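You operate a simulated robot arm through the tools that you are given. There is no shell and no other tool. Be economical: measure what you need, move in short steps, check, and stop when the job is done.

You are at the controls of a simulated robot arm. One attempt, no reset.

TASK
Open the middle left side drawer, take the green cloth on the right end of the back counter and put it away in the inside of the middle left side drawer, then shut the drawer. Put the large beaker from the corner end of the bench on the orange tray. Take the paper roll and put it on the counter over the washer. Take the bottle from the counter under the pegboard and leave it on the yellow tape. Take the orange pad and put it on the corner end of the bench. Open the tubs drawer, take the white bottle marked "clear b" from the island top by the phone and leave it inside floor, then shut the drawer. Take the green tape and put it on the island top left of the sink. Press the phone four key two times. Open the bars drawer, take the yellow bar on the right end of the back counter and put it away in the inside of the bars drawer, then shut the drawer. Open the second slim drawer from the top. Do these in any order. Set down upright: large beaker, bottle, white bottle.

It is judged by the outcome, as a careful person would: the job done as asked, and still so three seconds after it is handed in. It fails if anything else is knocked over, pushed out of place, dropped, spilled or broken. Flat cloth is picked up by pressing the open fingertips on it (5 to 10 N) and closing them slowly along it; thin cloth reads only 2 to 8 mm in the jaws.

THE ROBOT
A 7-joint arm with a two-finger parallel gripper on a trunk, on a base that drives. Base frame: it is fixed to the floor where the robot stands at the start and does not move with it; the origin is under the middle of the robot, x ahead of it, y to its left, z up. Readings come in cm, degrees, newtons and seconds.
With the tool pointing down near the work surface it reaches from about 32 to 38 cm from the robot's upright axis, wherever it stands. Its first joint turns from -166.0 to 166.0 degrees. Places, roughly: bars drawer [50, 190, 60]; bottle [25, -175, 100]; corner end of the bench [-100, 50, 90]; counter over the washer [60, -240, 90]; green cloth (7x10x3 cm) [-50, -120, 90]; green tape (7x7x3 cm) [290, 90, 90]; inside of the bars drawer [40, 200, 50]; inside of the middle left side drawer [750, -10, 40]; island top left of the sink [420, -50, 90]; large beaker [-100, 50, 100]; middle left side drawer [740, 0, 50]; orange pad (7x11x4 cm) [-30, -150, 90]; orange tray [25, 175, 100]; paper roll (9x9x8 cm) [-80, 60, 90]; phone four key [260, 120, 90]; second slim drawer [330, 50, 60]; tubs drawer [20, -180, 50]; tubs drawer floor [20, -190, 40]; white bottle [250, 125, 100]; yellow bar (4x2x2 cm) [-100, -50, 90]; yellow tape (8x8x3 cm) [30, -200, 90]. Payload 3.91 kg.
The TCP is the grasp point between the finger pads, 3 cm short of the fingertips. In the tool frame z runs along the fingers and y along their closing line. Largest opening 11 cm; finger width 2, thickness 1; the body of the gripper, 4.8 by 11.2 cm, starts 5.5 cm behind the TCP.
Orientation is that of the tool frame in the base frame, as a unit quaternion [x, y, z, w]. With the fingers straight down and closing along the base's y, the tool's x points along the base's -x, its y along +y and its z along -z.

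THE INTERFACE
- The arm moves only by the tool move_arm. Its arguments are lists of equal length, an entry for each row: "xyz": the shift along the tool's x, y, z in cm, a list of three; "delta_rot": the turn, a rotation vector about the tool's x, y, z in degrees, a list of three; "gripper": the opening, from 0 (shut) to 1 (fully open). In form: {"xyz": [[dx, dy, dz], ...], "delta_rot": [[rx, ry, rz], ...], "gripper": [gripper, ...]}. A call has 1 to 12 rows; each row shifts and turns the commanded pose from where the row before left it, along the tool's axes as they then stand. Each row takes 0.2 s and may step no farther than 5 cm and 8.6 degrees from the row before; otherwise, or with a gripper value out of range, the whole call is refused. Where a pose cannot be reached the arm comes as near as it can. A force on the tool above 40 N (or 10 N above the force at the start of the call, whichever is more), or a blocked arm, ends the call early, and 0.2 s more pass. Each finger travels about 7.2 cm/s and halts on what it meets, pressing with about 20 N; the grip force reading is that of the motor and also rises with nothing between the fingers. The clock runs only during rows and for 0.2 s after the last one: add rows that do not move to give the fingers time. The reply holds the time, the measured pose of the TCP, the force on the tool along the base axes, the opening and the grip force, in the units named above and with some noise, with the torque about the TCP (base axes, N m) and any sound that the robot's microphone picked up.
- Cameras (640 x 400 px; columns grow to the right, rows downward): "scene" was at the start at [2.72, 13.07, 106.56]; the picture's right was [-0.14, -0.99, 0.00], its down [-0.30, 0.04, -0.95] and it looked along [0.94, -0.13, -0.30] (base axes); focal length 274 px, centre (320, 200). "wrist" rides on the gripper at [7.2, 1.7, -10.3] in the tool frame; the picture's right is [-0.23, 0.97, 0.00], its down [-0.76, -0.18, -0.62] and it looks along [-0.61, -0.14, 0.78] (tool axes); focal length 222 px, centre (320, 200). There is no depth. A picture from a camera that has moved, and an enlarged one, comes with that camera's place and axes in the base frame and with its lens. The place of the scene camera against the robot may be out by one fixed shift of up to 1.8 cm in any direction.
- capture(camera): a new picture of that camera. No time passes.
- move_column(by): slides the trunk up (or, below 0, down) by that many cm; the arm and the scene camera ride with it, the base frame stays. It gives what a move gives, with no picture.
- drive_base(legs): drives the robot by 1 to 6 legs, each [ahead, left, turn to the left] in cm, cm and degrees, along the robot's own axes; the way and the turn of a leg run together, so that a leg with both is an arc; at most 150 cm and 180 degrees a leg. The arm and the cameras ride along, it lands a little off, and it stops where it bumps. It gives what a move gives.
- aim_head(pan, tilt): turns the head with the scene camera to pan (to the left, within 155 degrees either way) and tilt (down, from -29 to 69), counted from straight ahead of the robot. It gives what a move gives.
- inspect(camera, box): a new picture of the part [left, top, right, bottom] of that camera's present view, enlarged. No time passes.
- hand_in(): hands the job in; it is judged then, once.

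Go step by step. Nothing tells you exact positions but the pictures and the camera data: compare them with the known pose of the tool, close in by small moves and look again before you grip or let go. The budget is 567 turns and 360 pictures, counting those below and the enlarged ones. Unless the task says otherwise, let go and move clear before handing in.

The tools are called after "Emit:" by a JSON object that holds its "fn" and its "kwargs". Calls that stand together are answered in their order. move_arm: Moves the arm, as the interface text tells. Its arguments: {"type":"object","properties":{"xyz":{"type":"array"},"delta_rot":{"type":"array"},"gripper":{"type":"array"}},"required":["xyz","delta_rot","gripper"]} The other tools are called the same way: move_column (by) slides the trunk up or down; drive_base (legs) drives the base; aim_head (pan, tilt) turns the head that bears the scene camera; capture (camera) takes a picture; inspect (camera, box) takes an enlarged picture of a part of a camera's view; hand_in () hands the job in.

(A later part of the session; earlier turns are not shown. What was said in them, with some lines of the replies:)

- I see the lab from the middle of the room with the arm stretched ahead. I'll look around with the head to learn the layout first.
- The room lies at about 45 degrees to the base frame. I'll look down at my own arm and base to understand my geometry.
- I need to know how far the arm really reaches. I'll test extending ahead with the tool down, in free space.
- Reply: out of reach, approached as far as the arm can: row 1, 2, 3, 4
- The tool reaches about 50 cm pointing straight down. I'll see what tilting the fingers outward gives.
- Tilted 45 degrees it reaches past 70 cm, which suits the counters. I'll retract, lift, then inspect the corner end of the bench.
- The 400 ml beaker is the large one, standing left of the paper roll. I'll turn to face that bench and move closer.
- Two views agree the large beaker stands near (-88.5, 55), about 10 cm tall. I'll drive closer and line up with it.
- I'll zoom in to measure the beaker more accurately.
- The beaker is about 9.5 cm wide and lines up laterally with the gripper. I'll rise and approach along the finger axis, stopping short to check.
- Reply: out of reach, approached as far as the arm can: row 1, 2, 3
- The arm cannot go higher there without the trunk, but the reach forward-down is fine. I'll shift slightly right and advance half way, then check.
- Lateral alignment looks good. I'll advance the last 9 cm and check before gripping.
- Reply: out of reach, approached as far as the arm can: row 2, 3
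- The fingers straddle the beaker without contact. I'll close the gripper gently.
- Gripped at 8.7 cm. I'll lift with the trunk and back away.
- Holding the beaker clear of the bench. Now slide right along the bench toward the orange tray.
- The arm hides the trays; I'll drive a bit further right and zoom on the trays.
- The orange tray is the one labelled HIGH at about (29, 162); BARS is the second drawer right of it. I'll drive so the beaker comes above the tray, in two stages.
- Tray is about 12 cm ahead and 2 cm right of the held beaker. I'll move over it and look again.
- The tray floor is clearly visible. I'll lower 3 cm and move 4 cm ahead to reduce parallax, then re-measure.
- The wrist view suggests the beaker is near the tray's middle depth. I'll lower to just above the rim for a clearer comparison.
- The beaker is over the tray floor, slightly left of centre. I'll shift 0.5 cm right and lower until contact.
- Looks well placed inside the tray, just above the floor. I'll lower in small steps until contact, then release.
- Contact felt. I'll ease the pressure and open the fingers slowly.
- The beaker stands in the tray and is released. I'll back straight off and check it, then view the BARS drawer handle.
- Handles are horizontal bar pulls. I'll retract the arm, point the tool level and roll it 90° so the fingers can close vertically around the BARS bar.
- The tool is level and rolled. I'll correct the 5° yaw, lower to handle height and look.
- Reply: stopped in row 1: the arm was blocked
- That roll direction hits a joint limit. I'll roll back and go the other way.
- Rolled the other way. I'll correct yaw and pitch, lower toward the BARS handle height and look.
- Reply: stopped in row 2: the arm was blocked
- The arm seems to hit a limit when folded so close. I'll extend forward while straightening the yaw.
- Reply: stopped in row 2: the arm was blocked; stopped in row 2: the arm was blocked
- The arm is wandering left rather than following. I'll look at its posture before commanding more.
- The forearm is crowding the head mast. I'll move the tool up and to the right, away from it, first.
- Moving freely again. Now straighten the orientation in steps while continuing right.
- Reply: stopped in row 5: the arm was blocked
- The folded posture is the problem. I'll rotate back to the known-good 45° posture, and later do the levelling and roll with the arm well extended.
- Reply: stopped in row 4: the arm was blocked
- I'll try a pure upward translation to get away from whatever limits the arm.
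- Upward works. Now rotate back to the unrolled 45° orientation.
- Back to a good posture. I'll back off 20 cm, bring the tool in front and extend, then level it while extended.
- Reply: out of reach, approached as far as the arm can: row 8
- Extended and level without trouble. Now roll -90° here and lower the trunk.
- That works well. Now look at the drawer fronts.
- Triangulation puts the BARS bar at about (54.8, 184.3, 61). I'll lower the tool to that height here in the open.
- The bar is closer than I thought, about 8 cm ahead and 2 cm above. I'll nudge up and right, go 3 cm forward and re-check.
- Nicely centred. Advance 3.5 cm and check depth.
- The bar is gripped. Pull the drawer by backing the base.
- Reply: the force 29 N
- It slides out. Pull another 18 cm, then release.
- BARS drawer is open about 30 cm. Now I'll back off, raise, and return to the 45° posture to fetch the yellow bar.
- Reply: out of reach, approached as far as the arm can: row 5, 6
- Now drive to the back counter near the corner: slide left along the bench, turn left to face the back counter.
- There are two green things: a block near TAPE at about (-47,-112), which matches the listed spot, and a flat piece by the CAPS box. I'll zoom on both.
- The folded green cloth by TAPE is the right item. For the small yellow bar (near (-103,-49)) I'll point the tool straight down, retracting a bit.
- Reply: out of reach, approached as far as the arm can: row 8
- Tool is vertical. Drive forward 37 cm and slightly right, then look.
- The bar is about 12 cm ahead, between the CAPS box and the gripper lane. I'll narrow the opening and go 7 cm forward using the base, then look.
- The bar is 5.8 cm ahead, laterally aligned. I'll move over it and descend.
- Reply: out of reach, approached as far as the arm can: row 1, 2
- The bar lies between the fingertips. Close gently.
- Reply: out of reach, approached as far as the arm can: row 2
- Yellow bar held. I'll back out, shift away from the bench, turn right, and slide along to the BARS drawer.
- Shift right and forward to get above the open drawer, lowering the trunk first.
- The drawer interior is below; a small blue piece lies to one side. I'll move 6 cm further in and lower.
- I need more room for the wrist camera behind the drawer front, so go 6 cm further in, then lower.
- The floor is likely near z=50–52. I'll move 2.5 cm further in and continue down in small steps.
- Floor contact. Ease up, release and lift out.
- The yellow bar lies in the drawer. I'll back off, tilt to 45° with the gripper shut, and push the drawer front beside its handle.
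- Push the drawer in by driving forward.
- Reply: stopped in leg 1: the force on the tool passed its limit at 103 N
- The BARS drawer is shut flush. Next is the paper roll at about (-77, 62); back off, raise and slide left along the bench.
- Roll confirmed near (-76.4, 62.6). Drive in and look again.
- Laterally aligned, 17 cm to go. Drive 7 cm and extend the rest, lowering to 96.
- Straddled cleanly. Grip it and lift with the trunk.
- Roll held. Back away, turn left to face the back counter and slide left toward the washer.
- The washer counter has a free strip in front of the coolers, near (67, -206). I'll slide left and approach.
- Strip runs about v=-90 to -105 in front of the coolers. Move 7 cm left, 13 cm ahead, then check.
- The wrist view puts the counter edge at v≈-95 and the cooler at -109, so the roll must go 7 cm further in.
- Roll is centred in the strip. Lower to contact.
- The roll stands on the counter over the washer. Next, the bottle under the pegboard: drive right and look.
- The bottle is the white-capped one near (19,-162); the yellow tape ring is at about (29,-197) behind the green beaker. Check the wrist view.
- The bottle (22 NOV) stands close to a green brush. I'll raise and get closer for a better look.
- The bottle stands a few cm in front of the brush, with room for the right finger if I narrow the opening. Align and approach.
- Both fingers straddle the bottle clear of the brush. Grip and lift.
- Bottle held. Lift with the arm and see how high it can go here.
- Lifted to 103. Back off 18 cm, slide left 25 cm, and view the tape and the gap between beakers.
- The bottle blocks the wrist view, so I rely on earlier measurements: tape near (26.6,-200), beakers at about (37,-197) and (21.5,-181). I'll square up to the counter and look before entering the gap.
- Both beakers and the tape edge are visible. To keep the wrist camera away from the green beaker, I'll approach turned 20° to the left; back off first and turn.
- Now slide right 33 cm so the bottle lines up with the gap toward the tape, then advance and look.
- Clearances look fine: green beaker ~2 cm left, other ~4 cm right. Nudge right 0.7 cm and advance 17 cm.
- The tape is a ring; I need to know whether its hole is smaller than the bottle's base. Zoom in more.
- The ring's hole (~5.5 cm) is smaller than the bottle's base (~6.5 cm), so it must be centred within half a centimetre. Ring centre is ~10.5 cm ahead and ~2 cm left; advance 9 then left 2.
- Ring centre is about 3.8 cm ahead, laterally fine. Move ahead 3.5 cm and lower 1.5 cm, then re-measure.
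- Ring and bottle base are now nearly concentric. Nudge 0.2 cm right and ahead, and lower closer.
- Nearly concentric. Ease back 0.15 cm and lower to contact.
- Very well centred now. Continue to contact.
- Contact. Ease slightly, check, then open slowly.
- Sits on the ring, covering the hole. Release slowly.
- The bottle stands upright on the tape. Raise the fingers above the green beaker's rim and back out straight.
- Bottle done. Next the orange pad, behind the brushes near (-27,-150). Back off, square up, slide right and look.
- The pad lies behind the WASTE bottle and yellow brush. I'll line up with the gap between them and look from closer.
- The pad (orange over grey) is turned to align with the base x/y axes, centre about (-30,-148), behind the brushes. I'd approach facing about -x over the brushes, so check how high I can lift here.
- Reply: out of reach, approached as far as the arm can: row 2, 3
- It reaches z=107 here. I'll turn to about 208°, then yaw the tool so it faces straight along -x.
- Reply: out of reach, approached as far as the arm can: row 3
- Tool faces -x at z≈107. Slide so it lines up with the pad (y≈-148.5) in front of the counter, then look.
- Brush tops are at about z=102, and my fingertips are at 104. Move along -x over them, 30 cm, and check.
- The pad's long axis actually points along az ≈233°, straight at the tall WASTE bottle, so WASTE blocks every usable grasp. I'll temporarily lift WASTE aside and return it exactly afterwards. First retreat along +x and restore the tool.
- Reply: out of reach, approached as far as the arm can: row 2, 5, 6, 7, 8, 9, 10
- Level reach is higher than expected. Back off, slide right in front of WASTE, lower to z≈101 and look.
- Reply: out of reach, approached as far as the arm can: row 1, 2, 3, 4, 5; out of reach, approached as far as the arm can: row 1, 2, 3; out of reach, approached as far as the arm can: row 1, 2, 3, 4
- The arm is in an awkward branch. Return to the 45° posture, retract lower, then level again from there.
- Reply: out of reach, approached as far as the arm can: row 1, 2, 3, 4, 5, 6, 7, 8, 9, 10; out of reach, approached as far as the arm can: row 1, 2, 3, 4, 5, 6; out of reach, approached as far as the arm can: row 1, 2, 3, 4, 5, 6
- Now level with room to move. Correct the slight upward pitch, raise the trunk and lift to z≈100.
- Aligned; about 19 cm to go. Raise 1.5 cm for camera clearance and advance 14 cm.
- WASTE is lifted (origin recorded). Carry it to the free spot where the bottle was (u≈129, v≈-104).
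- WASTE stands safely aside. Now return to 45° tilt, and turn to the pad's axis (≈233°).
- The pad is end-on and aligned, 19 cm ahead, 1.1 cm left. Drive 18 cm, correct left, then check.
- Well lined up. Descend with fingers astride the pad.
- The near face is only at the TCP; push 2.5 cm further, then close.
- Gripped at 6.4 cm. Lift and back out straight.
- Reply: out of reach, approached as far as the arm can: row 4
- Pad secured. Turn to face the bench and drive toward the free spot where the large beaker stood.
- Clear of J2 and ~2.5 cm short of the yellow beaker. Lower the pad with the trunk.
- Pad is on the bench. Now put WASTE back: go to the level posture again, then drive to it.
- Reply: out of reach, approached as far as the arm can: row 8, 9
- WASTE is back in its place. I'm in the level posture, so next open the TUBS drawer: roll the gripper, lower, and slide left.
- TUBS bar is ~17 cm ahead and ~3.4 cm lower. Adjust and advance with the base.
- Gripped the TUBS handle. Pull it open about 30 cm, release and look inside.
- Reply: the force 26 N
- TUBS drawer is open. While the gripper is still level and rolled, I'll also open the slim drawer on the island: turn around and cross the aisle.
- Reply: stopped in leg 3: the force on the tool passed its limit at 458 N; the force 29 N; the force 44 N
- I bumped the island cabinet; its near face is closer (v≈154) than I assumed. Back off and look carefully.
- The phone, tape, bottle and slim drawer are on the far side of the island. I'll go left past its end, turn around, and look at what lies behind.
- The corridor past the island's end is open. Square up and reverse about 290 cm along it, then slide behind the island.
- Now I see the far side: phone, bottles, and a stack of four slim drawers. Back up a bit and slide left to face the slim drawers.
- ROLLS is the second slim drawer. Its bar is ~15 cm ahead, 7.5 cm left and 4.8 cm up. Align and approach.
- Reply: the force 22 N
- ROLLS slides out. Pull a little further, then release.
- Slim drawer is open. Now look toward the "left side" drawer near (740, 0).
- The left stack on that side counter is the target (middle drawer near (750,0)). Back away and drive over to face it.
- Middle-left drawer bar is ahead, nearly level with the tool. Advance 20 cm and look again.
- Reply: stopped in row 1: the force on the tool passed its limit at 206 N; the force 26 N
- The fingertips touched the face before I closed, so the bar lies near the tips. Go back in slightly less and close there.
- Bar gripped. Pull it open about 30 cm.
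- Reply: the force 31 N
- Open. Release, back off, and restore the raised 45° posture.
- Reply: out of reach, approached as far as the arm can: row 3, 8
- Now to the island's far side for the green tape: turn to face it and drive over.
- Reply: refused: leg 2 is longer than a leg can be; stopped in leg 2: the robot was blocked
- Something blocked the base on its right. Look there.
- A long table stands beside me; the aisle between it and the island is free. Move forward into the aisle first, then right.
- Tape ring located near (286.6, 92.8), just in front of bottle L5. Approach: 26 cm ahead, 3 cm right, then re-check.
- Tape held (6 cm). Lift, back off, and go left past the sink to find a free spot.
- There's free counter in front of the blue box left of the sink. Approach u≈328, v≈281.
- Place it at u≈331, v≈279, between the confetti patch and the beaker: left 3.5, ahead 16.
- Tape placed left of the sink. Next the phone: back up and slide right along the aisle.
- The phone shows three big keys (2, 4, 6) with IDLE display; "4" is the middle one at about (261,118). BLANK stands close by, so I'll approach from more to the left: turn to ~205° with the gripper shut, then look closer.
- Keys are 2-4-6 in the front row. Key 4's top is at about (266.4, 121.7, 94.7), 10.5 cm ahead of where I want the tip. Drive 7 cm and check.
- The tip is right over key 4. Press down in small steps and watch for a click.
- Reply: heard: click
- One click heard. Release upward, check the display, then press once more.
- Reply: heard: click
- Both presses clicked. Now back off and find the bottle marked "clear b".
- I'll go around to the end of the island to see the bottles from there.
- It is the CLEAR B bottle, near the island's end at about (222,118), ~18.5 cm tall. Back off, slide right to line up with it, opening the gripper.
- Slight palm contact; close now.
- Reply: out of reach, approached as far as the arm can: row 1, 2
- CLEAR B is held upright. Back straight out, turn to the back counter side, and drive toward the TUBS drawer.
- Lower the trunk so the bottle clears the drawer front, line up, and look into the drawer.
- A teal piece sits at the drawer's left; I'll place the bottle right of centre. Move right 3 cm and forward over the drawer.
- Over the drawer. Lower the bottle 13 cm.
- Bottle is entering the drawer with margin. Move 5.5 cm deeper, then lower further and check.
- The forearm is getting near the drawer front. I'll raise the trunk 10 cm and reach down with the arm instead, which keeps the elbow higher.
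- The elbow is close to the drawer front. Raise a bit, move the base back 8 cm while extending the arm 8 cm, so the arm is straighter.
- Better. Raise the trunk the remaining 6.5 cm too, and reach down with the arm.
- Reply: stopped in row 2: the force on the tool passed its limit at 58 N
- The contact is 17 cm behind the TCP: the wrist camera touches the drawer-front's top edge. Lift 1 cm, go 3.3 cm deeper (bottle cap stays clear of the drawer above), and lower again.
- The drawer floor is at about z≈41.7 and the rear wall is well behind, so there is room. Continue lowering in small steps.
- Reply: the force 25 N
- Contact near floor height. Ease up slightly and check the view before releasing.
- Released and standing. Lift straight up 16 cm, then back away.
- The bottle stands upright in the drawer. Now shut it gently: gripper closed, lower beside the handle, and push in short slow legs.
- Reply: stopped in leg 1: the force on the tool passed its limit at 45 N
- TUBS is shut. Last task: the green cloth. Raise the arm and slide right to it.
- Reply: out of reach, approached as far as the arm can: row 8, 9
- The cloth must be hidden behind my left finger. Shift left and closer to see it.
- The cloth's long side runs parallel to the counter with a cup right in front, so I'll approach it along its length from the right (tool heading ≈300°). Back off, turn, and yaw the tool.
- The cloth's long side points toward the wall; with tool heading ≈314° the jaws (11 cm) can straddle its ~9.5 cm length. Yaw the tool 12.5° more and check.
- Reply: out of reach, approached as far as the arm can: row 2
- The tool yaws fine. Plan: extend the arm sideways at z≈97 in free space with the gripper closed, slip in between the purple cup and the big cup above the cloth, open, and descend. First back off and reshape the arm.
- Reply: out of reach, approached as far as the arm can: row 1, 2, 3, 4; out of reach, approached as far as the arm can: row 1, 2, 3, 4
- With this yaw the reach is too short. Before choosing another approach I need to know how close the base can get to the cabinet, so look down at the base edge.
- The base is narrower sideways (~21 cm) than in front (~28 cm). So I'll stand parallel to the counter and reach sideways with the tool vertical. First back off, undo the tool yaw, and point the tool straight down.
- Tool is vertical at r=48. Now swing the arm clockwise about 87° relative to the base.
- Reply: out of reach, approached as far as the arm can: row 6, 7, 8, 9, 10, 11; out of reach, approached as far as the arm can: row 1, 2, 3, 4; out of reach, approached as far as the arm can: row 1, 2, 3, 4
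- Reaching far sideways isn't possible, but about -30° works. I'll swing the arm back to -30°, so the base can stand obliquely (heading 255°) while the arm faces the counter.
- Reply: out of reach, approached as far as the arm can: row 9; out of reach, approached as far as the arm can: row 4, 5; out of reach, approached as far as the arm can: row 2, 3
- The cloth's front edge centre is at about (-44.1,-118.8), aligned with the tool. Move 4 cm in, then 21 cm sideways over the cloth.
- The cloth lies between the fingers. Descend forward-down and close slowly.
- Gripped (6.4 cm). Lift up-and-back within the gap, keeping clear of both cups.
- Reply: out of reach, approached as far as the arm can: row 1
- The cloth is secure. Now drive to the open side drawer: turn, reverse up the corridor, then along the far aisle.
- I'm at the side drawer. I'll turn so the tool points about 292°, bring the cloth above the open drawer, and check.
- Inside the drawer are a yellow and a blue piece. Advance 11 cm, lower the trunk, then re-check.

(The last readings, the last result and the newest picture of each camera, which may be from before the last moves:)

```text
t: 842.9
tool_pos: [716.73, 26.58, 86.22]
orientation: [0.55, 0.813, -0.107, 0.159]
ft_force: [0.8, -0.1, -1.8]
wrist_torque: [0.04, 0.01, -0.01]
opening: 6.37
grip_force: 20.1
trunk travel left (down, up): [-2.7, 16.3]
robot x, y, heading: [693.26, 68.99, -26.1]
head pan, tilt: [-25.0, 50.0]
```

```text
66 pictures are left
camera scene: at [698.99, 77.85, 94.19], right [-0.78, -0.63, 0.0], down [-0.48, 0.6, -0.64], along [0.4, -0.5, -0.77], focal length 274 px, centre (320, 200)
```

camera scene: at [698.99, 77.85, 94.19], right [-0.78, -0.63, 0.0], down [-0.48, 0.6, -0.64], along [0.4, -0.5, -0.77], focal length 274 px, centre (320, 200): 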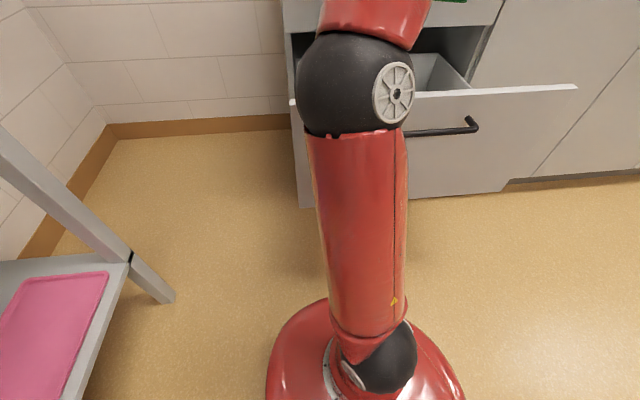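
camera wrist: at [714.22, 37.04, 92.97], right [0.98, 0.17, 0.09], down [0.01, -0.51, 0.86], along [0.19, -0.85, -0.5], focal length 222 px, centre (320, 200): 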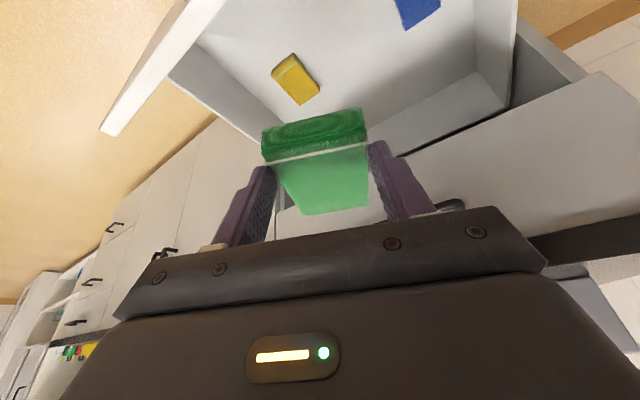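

Floor is at z≈42, panel top ≈70. I'll move 7 cm further in, then raise the trunk and reach down with the arm so the elbow stays above the panel.

Emit:
{"fn": "drive_base", "kwargs": {"legs": [[7, 0, 0]]}}

Emit:
{"fn": "move_column", "kwargs": {"by": 15.5}}

Emit:
{"fn": "move_arm", "kwargs": {"xyz": [[1.5, 0, 3.7], [1.5, 0, 3.7], [1.5, 0, 3.7], [1.5, 0, 3.7], [1.5, 0, 3.7], [0, 0, 0]], "delta_rot": [[0, 0, 0], [0, 0, 0], [0, 0, 0], [0, 0, 0], [0, 0, 0], [0, 0, 0]], "gripper": [0.35, 0.35, 0.35, 0.35, 0.35, 0.35]}}

Emit:
{"fn": "capture", "kwargs": {"camera": "wrist"}}

Emit:
{"fn": "capture", "kwargs": {"camera": "scene"}}

```text
t: 843.9
tool_pos: [722.99, 23.57, 86.12]
orientation: [0.55, 0.813, -0.107, 0.158]
ft_force: [0.5, -0.6, -0.6]
wrist_torque: [0.03, 0.0, 0.03]
opening: 6.39
grip_force: 20.1
trunk travel left (down, up): [-2.7, 16.3]
robot x, y, heading: [699.91, 65.2, -26.4]
head pan, tilt: [-25.0, 50.0]
```

```text
t: 845.7
tool_pos: [722.89, 23.55, 101.59]
orientation: [0.549, 0.814, -0.106, 0.159]
ft_force: [0.5, 0.2, -0.4]
wrist_torque: [0.02, 0.0, -0.01]
opening: 6.39
grip_force: 20.1
trunk travel left (down, up): [-18.2, 0.8]
robot x, y, heading: [699.75, 65.07, -26.5]
head pan, tilt: [-25.0, 50.0]
```

```text
t: 847.1
tool_pos: [723.04, 23.53, 81.75]
orientation: [0.549, 0.814, -0.106, 0.159]
ft_force: [-0.5, 0.3, 0.0]
wrist_torque: [0.02, 0.02, 0.02]
opening: 6.39
grip_force: 20.3
trunk travel left (down, up): [-18.2, 0.8]
robot x, y, heading: [699.35, 65.56, -26.1]
head pan, tilt: [-25.0, 50.0]
```

```text
65 pictures are left
camera wrist: at [720.62, 33.94, 88.57], right [0.98, 0.17, 0.09], down [0.01, -0.51, 0.86], along [0.19, -0.85, -0.5], focal length 222 px, centre (320, 200)
```

wrist: 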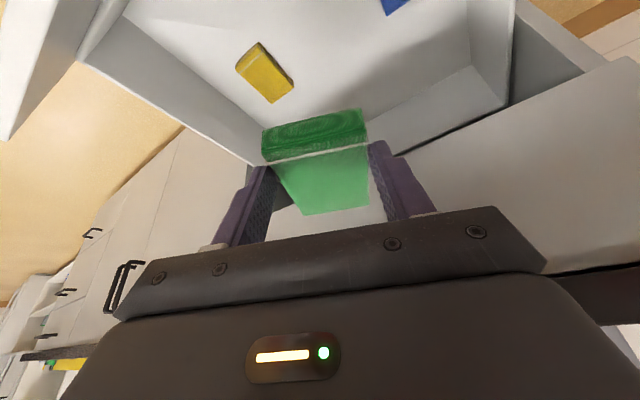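

```text
64 pictures are left
camera scene: at [705.29, 74.73, 109.68], right [-0.78, -0.62, 0.0], down [-0.48, 0.6, -0.64], along [0.4, -0.5, -0.77], focal length 274 px, centre (320, 200)
```

scene: 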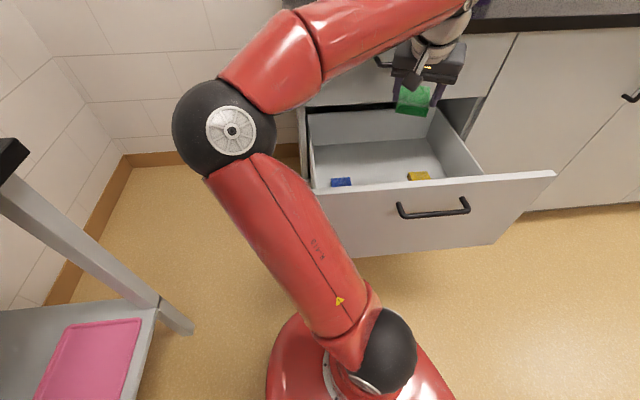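

Good posture: the elbow is high and clear. Lower further into the drawer.

Emit:
{"fn": "move_arm", "kwargs": {"xyz": [[1.5, 0, 3.7], [1.5, 0, 3.7], [1.5, 0, 3.7], [0, 0, 0]], "delta_rot": [[0, 0, 0], [0, 0, 0], [0, 0, 0], [0, 0, 0]], "gripper": [0.35, 0.35, 0.35, 0.35]}}

Emit:
{"fn": "capture", "kwargs": {"camera": "scene"}}

```text
t: 848.1
tool_pos: [722.79, 23.72, 69.79]
orientation: [0.549, 0.814, -0.106, 0.159]
ft_force: [0.7, 0.4, -1.1]
wrist_torque: [0.01, 0.0, -0.03]
opening: 6.38
grip_force: 19.5
trunk travel left (down, up): [-18.2, 0.8]
robot x, y, heading: [699.57, 65.6, -26.2]
head pan, tilt: [-25.0, 50.0]
```

```text
63 pictures are left
camera scene: at [705.29, 74.73, 109.68], right [-0.78, -0.62, 0.0], down [-0.48, 0.6, -0.64], along [0.4, -0.5, -0.77], focal length 274 px, centre (320, 200)
```

scene: 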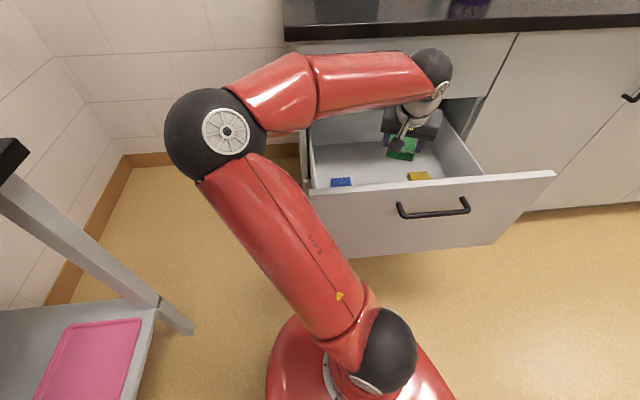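

Emit:
{"fn": "move_arm", "kwargs": {"xyz": [[1.5, 0, 3.7], [1.5, 0, 3.7], [0, 0, 0]], "delta_rot": [[0, 0, 0], [0, 0, 0], [0, 0, 0]], "gripper": [0.35, 0.35, 0.35]}}

Emit:
{"fn": "move_arm", "kwargs": {"xyz": [[1.1, 0, 2.8], [1.1, 0, 2.8], [0, 0, 0]], "delta_rot": [[0, 0, 0], [0, 0, 0], [0, 0, 0]], "gripper": [0.35, 0.35, 0.35]}}

Emit:
{"fn": "capture", "kwargs": {"camera": "scene"}}

Emit:
{"fn": "capture", "kwargs": {"camera": "wrist"}}

```text
t: 848.9
tool_pos: [723.08, 23.45, 61.62]
orientation: [0.549, 0.814, -0.106, 0.159]
ft_force: [0.3, -1.7, 0.1]
wrist_torque: [0.03, 0.0, -0.01]
opening: 6.42
grip_force: 19.7
trunk travel left (down, up): [-18.2, 0.8]
robot x, y, heading: [699.72, 65.49, -26.5]
head pan, tilt: [-25.0, 50.0]
```

```text
t: 849.7
tool_pos: [723.16, 23.32, 55.73]
orientation: [0.549, 0.814, -0.106, 0.159]
ft_force: [-0.7, -0.5, 1.1]
wrist_torque: [0.0, -0.02, -0.04]
opening: 6.42
grip_force: 19.8
trunk travel left (down, up): [-18.2, 0.8]
robot x, y, heading: [699.57, 65.27, -26.4]
head pan, tilt: [-25.0, 50.0]
```

```text
62 pictures are left
camera scene: at [705.29, 74.73, 109.68], right [-0.78, -0.62, 0.0], down [-0.48, 0.6, -0.64], along [0.4, -0.5, -0.77], focal length 274 px, centre (320, 200)
```

scene: 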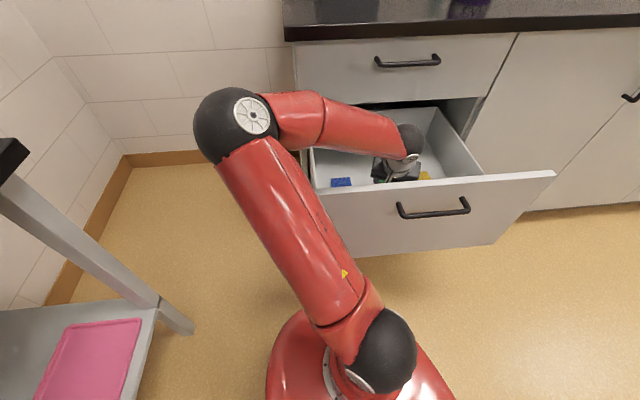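

```text
61 pictures are left
camera wrist: at [720.74, 33.79, 62.52], right [0.98, 0.17, 0.09], down [0.01, -0.51, 0.86], along [0.19, -0.85, -0.5], focal length 222 px, centre (320, 200)
```

wrist: 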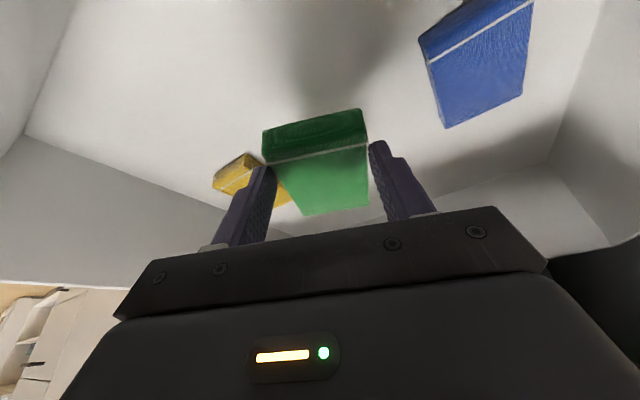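

Other folded cloths are in there—right drawer. Lower the last ~8 cm gently.

Emit:
{"fn": "move_arm", "kwargs": {"xyz": [[1.1, 0, 2.8], [0, 0, 0]], "delta_rot": [[0, 0, 0], [0, 0, 0]], "gripper": [0.35, 0.35]}}

Emit:
{"fn": "move_arm", "kwargs": {"xyz": [[1.1, 0, 2.8], [0, 0, 0]], "delta_rot": [[0, 0, 0], [0, 0, 0]], "gripper": [0.35, 0.35]}}

Emit:
{"fn": "move_arm", "kwargs": {"xyz": [[0.56, 0, 1.4], [0, 0, 0]], "delta_rot": [[0, 0, 0], [0, 0, 0]], "gripper": [0.35, 0.35]}}

```text
t: 850.3
tool_pos: [723.08, 23.4, 52.75]
orientation: [0.549, 0.814, -0.106, 0.158]
ft_force: [0.3, -0.1, -0.2]
wrist_torque: [-0.01, 0.0, 0.02]
opening: 6.37
grip_force: 20.4
trunk travel left (down, up): [-18.2, 0.8]
robot x, y, heading: [699.61, 65.39, -26.5]
head pan, tilt: [-25.0, 50.0]
```

```text
t: 850.9
tool_pos: [723.09, 23.44, 49.76]
orientation: [0.549, 0.813, -0.107, 0.158]
ft_force: [0.1, -0.5, -0.7]
wrist_torque: [0.0, 0.02, -0.04]
opening: 6.41
grip_force: 20.0
trunk travel left (down, up): [-18.2, 0.8]
robot x, y, heading: [699.7, 65.25, -26.2]
head pan, tilt: [-25.0, 50.0]
```

```text
t: 851.5
tool_pos: [723.02, 23.37, 48.54]
orientation: [0.549, 0.813, -0.107, 0.161]
ft_force: [2.7, 2.0, 30.3]
wrist_torque: [-0.25, -0.3, 0.13]
opening: 6.4
grip_force: 19.7
trunk travel left (down, up): [-18.2, 0.8]
robot x, y, heading: [699.19, 65.17, -26.1]
head pan, tilt: [-25.0, 50.0]
```

Floor contact. Ease up, release, and lift straight out.

Emit:
{"fn": "move_arm", "kwargs": {"xyz": [[-0.15, 0, -0.4], [0, 0, 0], [0, 0, 0], [0, 0, 0], [0, 0, 0]], "delta_rot": [[0, 0, 0], [0, 0, 0], [0, 0, 0], [0, 0, 0], [0, 0, 0]], "gripper": [0.35, 0.6, 0.7, 0.8, 0.8]}}

Emit:
{"fn": "move_arm", "kwargs": {"xyz": [[-1.5, 0, -3.7], [-1.5, 0, -3.7], [-1.5, 0, -3.7], [-1.5, 0, -3.7], [-1.5, 0, -3.7], [-1.5, 0, -3.7], [-1.5, 0, -3.7], [-1.5, 0, -3.7], [-1.5, 0, -3.7], [0, 0, 0]], "delta_rot": [[0, 0, 0], [0, 0, 0], [0, 0, 0], [0, 0, 0], [0, 0, 0], [0, 0, 0], [0, 0, 0], [0, 0, 0], [0, 0, 0], [0, 0, 0]], "gripper": [0.8, 0.8, 0.8, 0.8, 0.8, 0.8, 0.8, 0.8, 0.8, 0.8]}}

Emit:
{"fn": "capture", "kwargs": {"camera": "scene"}}

```text
t: 852.7
tool_pos: [723.03, 23.39, 48.66]
orientation: [0.549, 0.814, -0.106, 0.159]
ft_force: [0.6, -0.2, -0.9]
wrist_torque: [-0.01, -0.03, -0.05]
opening: 8.78
grip_force: 0.0
trunk travel left (down, up): [-18.2, 0.8]
robot x, y, heading: [699.53, 65.29, -26.6]
head pan, tilt: [-25.0, 50.0]
```

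```text
t: 854.9
tool_pos: [723.09, 23.28, 84.42]
orientation: [0.549, 0.814, -0.106, 0.158]
ft_force: [-0.3, -0.1, 0.2]
wrist_torque: [0.02, -0.03, 0.0]
opening: 8.81
grip_force: 0.0
trunk travel left (down, up): [-18.2, 0.8]
robot x, y, heading: [699.83, 65.59, -26.3]
head pan, tilt: [-25.0, 50.0]
```

```text
60 pictures are left
camera scene: at [705.29, 74.73, 109.68], right [-0.78, -0.62, 0.0], down [-0.48, 0.6, -0.64], along [0.4, -0.5, -0.77], focal length 274 px, centre (320, 200)
```

scene: 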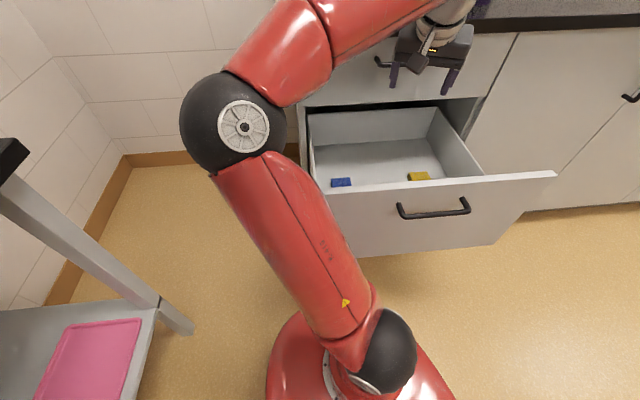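

Emit:
{"fn": "capture", "kwargs": {"camera": "wrist"}}

```text
59 pictures are left
camera wrist: at [720.64, 33.76, 91.17], right [0.98, 0.17, 0.09], down [0.01, -0.51, 0.86], along [0.19, -0.85, -0.5], focal length 222 px, centre (320, 200)
```

wrist: 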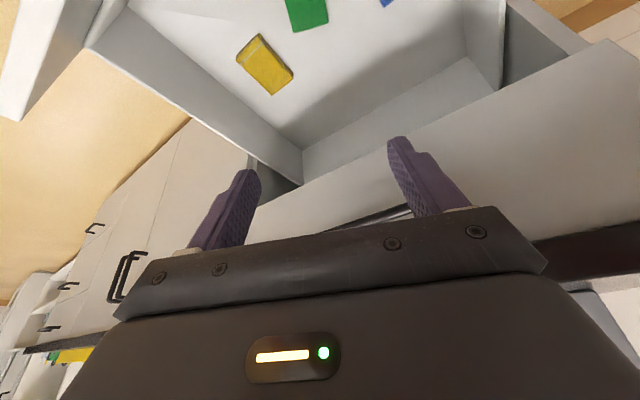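

The green cloth lies in the drawer. Back out, turn, lower the closed gripper, and push the drawer shut.

Emit:
{"fn": "drive_base", "kwargs": {"legs": [[-42, 0, 0], [0, 0, 21]]}}

Emit:
{"fn": "move_column", "kwargs": {"by": -18}}

Emit:
{"fn": "move_arm", "kwargs": {"xyz": [[1.5, 0, 3.7], [1.5, 0, 3.7], [0, 0, 0], [0, 0, 0]], "delta_rot": [[0, 0, 0], [0, 0, 0], [0, 0, 0], [0, 0, 0]], "gripper": [0.4, 0, 0, 0]}}

Emit:
{"fn": "capture", "kwargs": {"camera": "scene"}}

```text
t: 858.7
tool_pos: [698.01, 53.6, 84.19]
orientation: [0.391, 0.901, -0.075, 0.176]
ft_force: [0.3, 0.9, -1.4]
wrist_torque: [-0.02, 0.02, 0.04]
opening: 8.79
grip_force: 0.0
trunk travel left (down, up): [-18.2, 0.8]
robot x, y, heading: [660.99, 84.56, -5.1]
head pan, tilt: [-25.0, 50.0]
```

```text
t: 860.7
tool_pos: [698.01, 53.54, 66.32]
orientation: [0.39, 0.901, -0.075, 0.175]
ft_force: [0.4, -0.6, -0.3]
wrist_torque: [0.01, -0.01, -0.01]
opening: 8.81
grip_force: 0.0
trunk travel left (down, up): [-0.2, 18.8]
robot x, y, heading: [660.92, 84.61, -5.5]
head pan, tilt: [-25.0, 50.0]
```

```text
t: 861.7
tool_pos: [697.88, 53.68, 58.37]
orientation: [0.39, 0.901, -0.075, 0.175]
ft_force: [-0.3, 0.6, -0.5]
wrist_torque: [0.01, -0.02, 0.0]
opening: 0.0
grip_force: 20.1
trunk travel left (down, up): [-0.2, 18.8]
robot x, y, heading: [661.06, 84.3, -5.5]
head pan, tilt: [-25.0, 50.0]
```

```text
58 pictures are left
camera scene: at [662.59, 95.33, 91.68], right [-0.5, -0.86, 0.0], down [-0.66, 0.39, -0.64], along [0.56, -0.32, -0.77], focal length 274 px, centre (320, 200)
```

scene: 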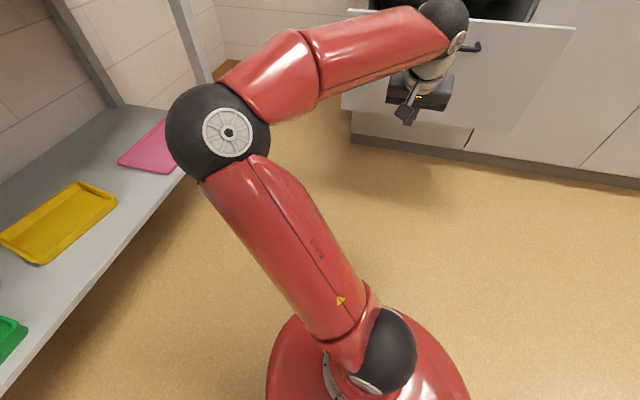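

The elbow is near the table shelf on my left, so I'll push on the other side of the handle: shift right first, then approach.

Emit:
{"fn": "drive_base", "kwargs": {"legs": [[-14.3, -17.3, 0], [11.6, -9.5, 0]]}}

Emit:
{"fn": "aim_head", "kwargs": {"pan": -40, "tilt": 35}}

Emit:
{"fn": "capture", "kwargs": {"camera": "scene"}}

```text
t: 864.3
tool_pos: [692.88, 27.24, 58.35]
orientation: [0.391, 0.9, -0.075, 0.176]
ft_force: [0.4, -0.1, 0.1]
wrist_torque: [0.0, 0.0, -0.03]
opening: 0.01
grip_force: 20.0
trunk travel left (down, up): [-0.2, 18.8]
robot x, y, heading: [655.78, 58.17, -5.7]
head pan, tilt: [-25.0, 50.0]
```

```text
t: 865.1
tool_pos: [692.91, 27.17, 58.37]
orientation: [0.392, 0.9, -0.076, 0.175]
ft_force: [0.2, 0.6, -0.8]
wrist_torque: [0.0, 0.02, -0.02]
opening: 0.0
grip_force: 19.7
trunk travel left (down, up): [-0.2, 18.8]
robot x, y, heading: [655.82, 58.35, -5.2]
head pan, tilt: [-40.0, 35.0]
```

```text
57 pictures are left
camera scene: at [657.1, 66.62, 93.85], right [-0.71, -0.7, 0.0], down [-0.4, 0.41, -0.82], along [0.57, -0.58, -0.57], focal length 274 px, centre (320, 200)
```

scene: 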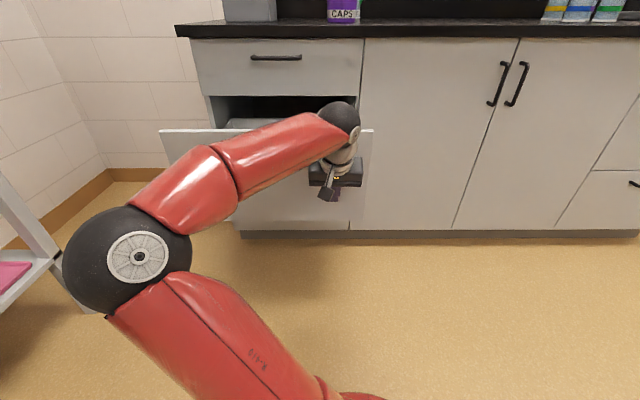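

Positioned at the right part of the panel. Push in short legs.

Emit:
{"fn": "drive_base", "kwargs": {"legs": [[4.6, -3.8, 0], [4.6, -3.8, 0], [4.6, -3.8, 0], [4.6, -3.8, 0], [4.6, -3.8, 0]]}}

Emit:
{"fn": "capture", "kwargs": {"camera": "scene"}}

```text
t: 868.4
tool_pos: [714.06, 5.99, 58.42]
orientation: [0.393, 0.899, -0.076, 0.175]
ft_force: [-0.4, -0.3, -0.2]
wrist_torque: [-0.01, 0.01, 0.03]
opening: 0.0
grip_force: 19.7
trunk travel left (down, up): [-0.2, 18.8]
robot x, y, heading: [677.0, 37.05, -5.8]
head pan, tilt: [-40.0, 35.0]
```

```text
56 pictures are left
camera scene: at [678.32, 45.48, 93.85], right [-0.71, -0.7, 0.0], down [-0.4, 0.41, -0.82], along [0.57, -0.58, -0.57], focal length 274 px, centre (320, 200)
```

scene: 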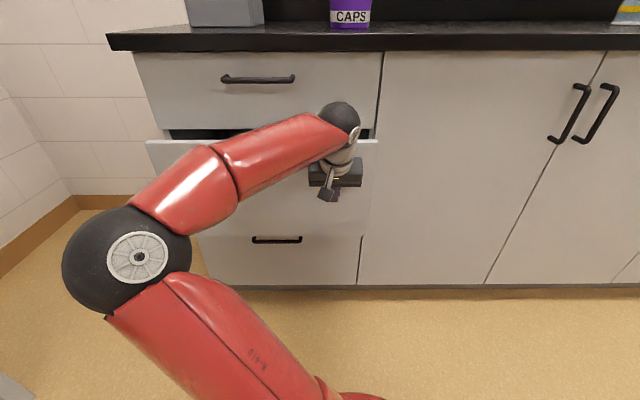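

Emit:
{"fn": "drive_base", "kwargs": {"legs": [[2.3, -1.9, 0], [2.3, -1.9, 0], [1.2, -1.0, 0]]}}

Emit:
{"fn": "inspect", "kwargs": {"camera": "scene", "box": [120, 20, 440, 220]}}

```text
t: 870.0
tool_pos: [719.2, 0.7, 58.42]
orientation: [0.394, 0.899, -0.076, 0.175]
ft_force: [-0.2, -0.5, 0.3]
wrist_torque: [0.01, 0.01, 0.02]
opening: 0.0
grip_force: 19.7
trunk travel left (down, up): [-0.2, 18.8]
robot x, y, heading: [682.33, 31.72, -6.0]
head pan, tilt: [-40.0, 35.0]
```

```text
2.00 times, centred on (280, 120) of scene
camera zoom: at [683.62, 40.2, 93.85], right [-0.71, -0.7, 0.0], down [-0.4, 0.41, -0.82], along [0.57, -0.58, -0.57], focal length 547 px, centre (400, 360)
```

zoom: 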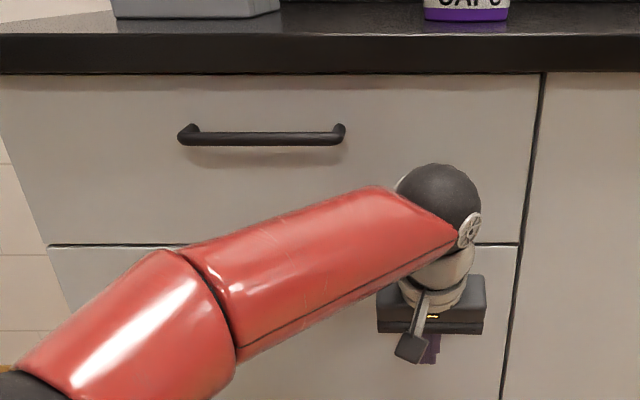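

Emit:
{"fn": "drive_base", "kwargs": {"legs": [[1.2, -1.0, 0]]}}

Emit:
{"fn": "drive_base", "kwargs": {"legs": [[-40, 33, 0]]}}

Emit:
{"fn": "capture", "kwargs": {"camera": "scene"}}

```text
t: 870.8
tool_pos: [719.28, 0.59, 58.44]
orientation: [0.392, 0.901, -0.072, 0.172]
ft_force: [-9.7, 12.1, 8.9]
wrist_torque: [-0.9, -0.84, 0.26]
opening: 0.01
grip_force: 20.4
trunk travel left (down, up): [-0.2, 18.8]
robot x, y, heading: [682.96, 31.28, -5.6]
head pan, tilt: [-40.0, 35.0]
stopped in leg 1: the force on the tool passed its limit at 68 N (the readings are from after the stop); the commanded pose is now the measured one
```

```text
t: 873.8
tool_pos: [682.15, 36.65, 58.4]
orientation: [0.393, 0.901, -0.073, 0.171]
ft_force: [0.4, -0.3, -0.5]
wrist_torque: [0.04, 0.0, 0.0]
opening: 0.0
grip_force: 19.7
trunk travel left (down, up): [-0.2, 18.8]
robot x, y, heading: [645.44, 67.44, -5.4]
head pan, tilt: [-40.0, 35.0]
```

```text
54 pictures are left
camera scene: at [646.82, 76.12, 93.85], right [-0.71, -0.7, 0.0], down [-0.4, 0.41, -0.82], along [0.57, -0.59, -0.57], focal length 274 px, centre (320, 200)
```

scene: 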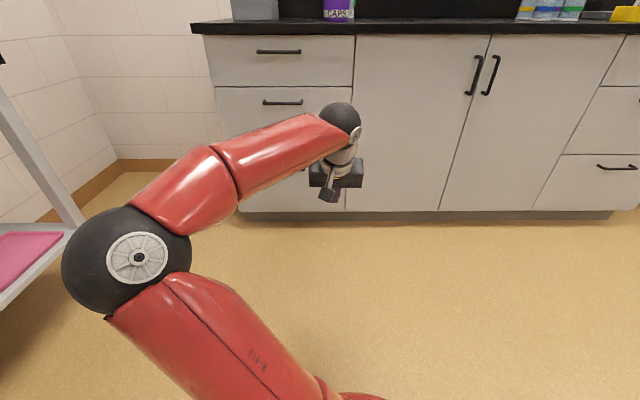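

The side drawer is shut flush, the gripper is clear, and all ten jobs are done, so I'm handing in.

Emit:
{"fn": "hand_in", "kwargs": {}}

```text
The job is handed in.
```

I carried out all ten jobs and handed the work in; I don't have the judgement back.

- **WASTE bottle:** I lifted it aside to reach the orange pad, then put it back within a few millimetres of its original spot by the arm's readings.
- **Island cabinet:** I struck its near face hard with the gripper once. Everything I could see on the island afterwards looked in place.
- **Table by the far aisle:** The base bumped it once. I saw nothing on it out of place.
- **Phone:** I heard both presses of the four key click, but the display stayed on IDLE.
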